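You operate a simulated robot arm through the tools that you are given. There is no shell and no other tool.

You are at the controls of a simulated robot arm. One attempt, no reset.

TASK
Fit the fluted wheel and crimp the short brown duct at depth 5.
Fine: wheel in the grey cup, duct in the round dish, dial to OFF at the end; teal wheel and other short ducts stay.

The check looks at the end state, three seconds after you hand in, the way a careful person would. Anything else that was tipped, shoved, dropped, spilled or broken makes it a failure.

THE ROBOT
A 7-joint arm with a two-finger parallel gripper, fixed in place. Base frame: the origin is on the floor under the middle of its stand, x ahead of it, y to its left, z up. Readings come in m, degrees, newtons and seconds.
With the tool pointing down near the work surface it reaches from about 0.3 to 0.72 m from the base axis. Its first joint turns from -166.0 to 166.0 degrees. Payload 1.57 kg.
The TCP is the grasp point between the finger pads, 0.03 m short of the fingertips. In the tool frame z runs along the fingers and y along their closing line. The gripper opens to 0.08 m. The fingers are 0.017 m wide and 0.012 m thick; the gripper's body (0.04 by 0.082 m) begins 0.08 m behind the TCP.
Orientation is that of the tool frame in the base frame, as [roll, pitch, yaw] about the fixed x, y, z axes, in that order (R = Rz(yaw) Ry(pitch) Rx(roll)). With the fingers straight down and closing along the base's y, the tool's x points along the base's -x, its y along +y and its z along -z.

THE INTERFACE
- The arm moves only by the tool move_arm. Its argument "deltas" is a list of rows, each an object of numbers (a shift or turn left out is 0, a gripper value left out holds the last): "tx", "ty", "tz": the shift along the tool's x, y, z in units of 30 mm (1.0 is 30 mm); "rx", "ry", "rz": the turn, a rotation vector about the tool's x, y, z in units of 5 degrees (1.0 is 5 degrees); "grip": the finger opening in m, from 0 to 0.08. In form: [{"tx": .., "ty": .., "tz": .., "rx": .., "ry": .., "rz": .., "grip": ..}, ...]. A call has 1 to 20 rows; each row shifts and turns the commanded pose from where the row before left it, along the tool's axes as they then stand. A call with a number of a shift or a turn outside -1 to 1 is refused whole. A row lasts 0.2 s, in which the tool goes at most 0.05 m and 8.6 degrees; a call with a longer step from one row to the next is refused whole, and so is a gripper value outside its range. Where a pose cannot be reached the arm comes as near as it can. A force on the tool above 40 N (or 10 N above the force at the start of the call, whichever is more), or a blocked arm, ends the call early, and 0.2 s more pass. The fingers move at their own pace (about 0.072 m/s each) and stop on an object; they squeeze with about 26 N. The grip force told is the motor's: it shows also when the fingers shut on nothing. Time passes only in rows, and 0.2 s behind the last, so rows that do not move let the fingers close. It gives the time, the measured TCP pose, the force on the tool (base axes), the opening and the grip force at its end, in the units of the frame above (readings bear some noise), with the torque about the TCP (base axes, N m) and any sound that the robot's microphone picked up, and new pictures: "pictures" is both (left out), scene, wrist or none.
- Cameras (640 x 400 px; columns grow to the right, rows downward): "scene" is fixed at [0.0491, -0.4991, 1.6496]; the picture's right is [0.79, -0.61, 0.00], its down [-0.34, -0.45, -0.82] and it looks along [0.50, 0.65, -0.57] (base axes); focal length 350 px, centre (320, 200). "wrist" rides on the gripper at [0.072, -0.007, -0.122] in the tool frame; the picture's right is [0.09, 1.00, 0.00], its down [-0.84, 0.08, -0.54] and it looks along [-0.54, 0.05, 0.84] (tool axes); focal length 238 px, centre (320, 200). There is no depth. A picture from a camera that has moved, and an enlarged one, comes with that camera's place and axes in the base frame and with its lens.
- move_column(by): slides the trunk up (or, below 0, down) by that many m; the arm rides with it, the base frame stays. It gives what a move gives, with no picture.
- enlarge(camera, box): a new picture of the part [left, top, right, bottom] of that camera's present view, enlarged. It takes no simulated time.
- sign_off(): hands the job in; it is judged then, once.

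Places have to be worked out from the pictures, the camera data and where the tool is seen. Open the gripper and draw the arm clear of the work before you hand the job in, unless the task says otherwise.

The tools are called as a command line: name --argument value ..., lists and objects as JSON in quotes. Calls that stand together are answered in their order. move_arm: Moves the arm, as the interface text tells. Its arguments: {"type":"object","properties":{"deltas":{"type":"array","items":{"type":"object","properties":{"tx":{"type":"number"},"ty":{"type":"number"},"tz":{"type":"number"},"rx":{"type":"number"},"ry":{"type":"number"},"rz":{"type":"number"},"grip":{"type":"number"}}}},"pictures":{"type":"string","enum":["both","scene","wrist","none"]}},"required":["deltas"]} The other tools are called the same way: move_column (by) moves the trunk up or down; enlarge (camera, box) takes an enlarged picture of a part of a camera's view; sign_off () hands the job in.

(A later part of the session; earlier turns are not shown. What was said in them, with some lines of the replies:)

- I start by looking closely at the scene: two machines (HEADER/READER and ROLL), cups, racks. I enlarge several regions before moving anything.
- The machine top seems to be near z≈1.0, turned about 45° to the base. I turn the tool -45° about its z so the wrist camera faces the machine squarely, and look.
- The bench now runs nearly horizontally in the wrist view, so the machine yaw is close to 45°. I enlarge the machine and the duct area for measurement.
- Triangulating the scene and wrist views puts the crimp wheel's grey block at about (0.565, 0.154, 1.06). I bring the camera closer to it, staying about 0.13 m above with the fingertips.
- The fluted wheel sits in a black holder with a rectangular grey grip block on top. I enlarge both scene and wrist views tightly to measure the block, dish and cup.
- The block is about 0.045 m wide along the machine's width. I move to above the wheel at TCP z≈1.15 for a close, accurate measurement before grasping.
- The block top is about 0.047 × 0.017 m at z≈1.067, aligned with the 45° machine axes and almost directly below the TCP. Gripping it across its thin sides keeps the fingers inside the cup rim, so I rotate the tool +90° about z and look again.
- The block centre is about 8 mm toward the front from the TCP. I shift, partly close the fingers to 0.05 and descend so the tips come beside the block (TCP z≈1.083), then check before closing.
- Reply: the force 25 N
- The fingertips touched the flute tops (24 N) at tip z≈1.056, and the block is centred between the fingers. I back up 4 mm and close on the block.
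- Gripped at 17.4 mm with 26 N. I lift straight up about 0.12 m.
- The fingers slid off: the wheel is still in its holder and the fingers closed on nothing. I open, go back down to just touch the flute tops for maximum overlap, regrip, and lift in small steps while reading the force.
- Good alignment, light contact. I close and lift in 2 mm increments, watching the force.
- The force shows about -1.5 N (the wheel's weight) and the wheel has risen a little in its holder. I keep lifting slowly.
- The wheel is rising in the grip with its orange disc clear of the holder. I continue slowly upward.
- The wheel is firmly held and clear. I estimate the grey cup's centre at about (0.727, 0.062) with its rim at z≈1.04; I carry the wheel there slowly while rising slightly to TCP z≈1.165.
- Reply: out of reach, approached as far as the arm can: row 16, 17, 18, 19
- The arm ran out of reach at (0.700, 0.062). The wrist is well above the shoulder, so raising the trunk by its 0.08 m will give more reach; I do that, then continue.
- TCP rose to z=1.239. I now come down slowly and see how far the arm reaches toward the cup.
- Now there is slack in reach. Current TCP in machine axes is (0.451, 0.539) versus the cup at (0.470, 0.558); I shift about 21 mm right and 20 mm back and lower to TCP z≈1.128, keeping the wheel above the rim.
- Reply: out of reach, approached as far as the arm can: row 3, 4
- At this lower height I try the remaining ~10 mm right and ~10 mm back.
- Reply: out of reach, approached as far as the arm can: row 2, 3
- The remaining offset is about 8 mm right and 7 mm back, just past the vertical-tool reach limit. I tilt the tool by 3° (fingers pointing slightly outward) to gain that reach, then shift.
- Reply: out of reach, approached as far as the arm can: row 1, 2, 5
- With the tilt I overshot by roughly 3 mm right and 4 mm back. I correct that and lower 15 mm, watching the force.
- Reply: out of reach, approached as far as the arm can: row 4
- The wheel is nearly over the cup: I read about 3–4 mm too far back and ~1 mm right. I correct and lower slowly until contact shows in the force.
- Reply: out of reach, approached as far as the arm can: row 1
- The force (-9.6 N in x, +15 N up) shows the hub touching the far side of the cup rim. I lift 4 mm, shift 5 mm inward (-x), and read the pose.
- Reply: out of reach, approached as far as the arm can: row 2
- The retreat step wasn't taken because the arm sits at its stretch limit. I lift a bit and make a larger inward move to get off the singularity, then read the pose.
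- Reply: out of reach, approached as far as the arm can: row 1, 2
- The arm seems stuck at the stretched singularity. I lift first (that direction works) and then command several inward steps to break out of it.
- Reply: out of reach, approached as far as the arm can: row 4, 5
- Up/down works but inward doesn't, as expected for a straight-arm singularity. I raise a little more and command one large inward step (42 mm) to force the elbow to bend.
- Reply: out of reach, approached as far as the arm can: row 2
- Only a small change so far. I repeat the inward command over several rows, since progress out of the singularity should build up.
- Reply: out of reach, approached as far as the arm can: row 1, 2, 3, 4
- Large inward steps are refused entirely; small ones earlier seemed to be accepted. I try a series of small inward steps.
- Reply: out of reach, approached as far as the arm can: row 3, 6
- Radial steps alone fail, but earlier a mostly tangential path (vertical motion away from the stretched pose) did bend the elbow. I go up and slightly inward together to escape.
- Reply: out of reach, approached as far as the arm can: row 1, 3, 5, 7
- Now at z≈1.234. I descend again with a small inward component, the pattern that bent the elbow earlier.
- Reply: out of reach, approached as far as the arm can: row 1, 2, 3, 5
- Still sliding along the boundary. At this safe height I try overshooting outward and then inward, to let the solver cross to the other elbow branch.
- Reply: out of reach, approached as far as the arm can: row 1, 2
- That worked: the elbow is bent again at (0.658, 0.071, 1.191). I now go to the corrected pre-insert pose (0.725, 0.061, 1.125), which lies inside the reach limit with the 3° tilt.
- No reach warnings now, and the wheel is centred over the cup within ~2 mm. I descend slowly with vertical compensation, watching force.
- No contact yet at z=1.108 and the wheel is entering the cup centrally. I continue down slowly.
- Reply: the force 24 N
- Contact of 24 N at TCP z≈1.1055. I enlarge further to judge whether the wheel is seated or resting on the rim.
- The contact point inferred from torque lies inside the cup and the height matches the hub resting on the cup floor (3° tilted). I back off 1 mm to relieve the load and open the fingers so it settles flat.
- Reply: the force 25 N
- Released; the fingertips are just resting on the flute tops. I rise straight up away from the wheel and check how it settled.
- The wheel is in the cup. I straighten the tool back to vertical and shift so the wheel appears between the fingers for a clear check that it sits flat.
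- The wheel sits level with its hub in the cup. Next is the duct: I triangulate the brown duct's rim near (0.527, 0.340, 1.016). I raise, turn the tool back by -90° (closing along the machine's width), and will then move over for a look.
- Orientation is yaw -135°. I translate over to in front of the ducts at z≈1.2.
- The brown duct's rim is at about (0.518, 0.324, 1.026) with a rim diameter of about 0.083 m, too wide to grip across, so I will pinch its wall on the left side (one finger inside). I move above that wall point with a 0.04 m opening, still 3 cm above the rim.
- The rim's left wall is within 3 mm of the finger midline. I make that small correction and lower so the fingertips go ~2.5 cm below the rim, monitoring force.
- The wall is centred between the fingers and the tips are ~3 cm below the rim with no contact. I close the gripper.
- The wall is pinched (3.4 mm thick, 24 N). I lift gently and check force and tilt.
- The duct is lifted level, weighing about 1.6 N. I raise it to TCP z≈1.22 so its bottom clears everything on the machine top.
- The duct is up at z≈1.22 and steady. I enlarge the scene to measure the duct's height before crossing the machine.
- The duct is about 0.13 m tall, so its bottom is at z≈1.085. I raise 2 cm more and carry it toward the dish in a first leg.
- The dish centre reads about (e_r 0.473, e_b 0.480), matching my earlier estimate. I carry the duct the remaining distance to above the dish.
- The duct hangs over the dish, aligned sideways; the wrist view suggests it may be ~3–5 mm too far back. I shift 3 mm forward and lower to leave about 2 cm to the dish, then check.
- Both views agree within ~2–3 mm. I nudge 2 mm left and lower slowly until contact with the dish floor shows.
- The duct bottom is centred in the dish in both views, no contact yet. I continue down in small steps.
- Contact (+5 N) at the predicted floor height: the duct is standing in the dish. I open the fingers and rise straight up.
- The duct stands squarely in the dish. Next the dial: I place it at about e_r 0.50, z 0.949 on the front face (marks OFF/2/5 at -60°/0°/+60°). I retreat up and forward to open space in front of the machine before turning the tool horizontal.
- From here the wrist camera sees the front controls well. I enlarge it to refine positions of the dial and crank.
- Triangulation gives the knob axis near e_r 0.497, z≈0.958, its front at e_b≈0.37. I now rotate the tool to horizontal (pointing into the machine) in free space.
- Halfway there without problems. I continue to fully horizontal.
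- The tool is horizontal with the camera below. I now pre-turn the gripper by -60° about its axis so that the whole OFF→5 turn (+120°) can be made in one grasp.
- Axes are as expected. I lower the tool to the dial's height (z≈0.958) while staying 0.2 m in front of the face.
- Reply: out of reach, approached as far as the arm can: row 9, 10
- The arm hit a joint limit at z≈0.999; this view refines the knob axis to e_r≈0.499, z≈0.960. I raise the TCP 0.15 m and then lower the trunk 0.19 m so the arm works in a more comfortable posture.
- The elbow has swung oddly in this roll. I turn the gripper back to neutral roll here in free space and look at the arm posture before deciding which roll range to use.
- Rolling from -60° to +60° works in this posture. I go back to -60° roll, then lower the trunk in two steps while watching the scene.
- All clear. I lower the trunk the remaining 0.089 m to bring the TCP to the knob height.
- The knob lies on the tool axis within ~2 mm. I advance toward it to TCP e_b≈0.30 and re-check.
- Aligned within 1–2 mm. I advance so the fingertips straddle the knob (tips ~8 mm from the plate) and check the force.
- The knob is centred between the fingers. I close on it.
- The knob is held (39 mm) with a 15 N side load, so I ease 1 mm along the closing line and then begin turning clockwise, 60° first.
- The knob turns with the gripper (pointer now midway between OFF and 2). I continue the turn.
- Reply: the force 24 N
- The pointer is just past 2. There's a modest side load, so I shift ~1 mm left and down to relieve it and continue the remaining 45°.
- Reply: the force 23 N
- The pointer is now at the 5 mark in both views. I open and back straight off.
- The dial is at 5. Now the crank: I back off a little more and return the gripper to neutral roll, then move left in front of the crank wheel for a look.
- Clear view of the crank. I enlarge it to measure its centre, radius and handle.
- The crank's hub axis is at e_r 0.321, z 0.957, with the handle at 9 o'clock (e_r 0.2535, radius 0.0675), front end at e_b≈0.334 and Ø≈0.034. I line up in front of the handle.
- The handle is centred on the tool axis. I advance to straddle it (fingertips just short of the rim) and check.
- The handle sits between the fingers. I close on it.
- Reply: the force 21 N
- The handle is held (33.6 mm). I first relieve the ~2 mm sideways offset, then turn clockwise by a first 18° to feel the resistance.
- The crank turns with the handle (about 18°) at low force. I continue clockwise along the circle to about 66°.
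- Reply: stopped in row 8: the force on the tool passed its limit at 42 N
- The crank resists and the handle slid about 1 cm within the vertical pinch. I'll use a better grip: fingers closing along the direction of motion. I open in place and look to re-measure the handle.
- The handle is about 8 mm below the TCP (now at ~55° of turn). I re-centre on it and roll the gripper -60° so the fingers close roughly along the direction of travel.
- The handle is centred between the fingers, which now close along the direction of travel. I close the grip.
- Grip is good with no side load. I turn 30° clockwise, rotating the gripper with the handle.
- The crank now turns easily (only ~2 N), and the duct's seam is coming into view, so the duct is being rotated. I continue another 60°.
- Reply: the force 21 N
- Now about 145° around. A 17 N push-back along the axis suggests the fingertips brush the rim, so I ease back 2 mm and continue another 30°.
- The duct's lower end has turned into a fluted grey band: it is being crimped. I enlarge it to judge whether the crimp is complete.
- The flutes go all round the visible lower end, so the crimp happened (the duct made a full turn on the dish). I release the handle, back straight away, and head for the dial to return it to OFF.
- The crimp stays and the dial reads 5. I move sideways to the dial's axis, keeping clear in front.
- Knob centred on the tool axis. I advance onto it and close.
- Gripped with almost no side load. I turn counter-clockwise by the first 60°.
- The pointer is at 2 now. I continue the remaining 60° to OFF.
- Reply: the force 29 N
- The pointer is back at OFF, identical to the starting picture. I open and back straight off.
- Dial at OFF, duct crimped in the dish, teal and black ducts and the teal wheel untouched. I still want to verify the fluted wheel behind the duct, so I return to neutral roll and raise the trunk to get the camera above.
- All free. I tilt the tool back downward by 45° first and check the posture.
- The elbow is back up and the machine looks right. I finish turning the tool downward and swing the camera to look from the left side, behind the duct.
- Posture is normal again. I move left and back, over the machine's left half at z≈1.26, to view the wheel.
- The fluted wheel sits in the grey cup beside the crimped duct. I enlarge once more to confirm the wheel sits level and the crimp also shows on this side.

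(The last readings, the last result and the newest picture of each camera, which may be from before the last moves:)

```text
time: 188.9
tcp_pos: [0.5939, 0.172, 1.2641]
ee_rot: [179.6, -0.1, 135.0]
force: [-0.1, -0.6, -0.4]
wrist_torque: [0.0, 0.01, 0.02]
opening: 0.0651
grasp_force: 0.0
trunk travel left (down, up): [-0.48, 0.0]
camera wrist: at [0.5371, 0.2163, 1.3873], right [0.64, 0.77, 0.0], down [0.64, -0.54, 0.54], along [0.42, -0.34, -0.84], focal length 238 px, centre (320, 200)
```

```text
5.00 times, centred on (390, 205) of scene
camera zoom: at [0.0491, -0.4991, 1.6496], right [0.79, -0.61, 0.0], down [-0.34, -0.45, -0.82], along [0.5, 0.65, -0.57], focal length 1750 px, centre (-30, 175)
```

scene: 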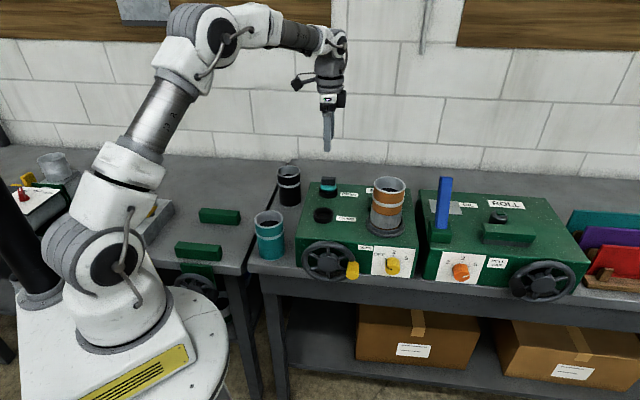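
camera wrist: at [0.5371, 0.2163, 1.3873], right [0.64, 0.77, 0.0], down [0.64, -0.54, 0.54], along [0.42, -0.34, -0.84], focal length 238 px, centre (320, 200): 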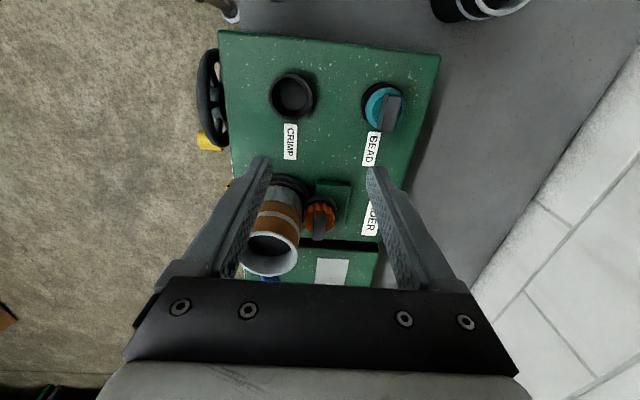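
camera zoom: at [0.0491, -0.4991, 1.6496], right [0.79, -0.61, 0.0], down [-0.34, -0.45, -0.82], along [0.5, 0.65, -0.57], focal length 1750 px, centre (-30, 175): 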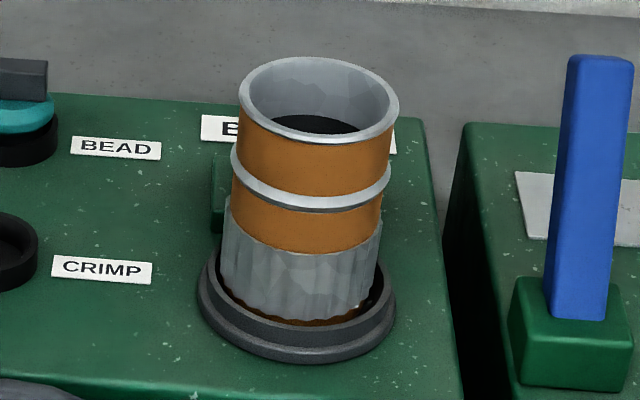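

Everything checks: wheel level in the cup, duct crimped and standing in the dish, dial OFF, teal wheel and other ducts untouched. I raise the open gripper and draw the arm well clear.

move_arm --deltas '[{"tz": -0.8}, {"tz": -0.8}, {"tz": -0.8, "tx": 0.4, "ty": -0.4}, {"tz": -0.5, "tx": 0.6, "ty": -0.6}, {"tx": 0.6, "ty": -0.6}, {"tx": 0.6, "ty": -0.6}, {"tx": 0.6, "ty": -0.6}, {"tx": 0.6, "ty": -0.6}, {"tx": 0.5, "ty": -0.5}, {}, {}]' --pictures "both"

enlarge --camera "scene" --box '[240, 150, 440, 300]'

```text
time: 191.3
tcp_pos: [0.4286, 0.1694, 1.3521]
ee_rot: [179.7, 0.0, 134.9]
force: [0.0, 0.6, -0.8]
wrist_torque: [0.02, -0.02, 0.03]
opening: 0.065
grasp_force: 0.1
trunk travel left (down, up): [-0.48, 0.0]
camera wrist: at [0.3722, 0.2145, 1.4739], right [0.64, 0.77, 0.0], down [0.64, -0.54, 0.54], along [0.42, -0.34, -0.84], focal length 238 px, centre (320, 200)
```

scene: 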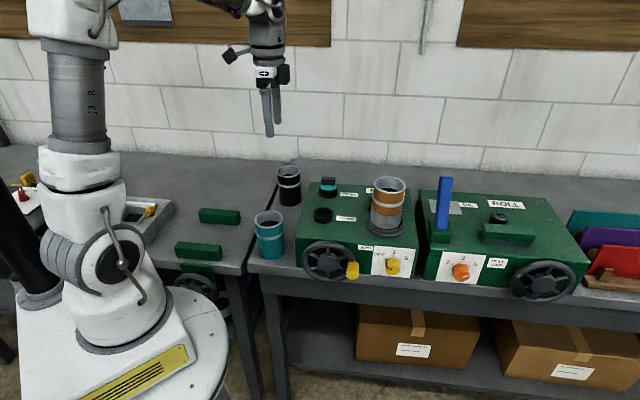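
wrist: 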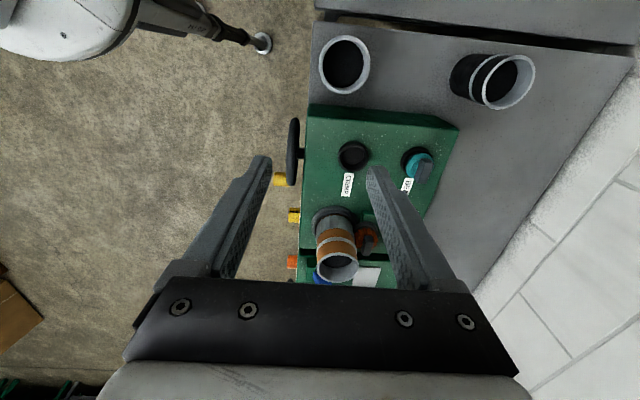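

```text
2.67 times, centred on (340, 225) of scene
camera zoom: at [0.0491, -0.4991, 1.6496], right [0.79, -0.61, 0.0], down [-0.34, -0.45, -0.82], along [0.5, 0.65, -0.57], focal length 933 px, centre (267, 133)
```

zoom: 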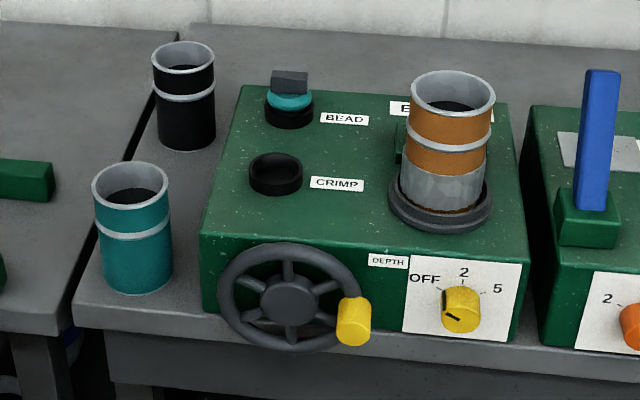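

The arm is clear with the gripper open. The final picture shows the crimped brown duct in the round dish and the dial at OFF, and the fluted wheel was confirmed in the grey cup. I hand the job in.

sign_off

```text
The job is handed in.
```

The job is handed in. The fluted wheel is in the grey cup, the brown duct stands crimped in the round dish, and the dial is back at OFF.

- **Crimp:** I set the dial to 5, then turned the crank about half a revolution clockwise. At that point the fluted band appeared around the duct's lower end, on every side I could see, so I did not turn it further.
- **Slips along the way:** My first grip on the wheel slid off and it stayed in its holder. While I was lowering it, the wheel's hub touched the cup rim once. The crank handle also slid about 1 cm in my first grip. I regripped or re-centred each time and saw nothing displaced or damaged.
- **Left in place:** In the last pictures the teal wheel and the teal and black ducts are standing where they started. The crank handle ended at the 3 o'clock position.
- **Arm:** The gripper is open and drawn well clear of the work.
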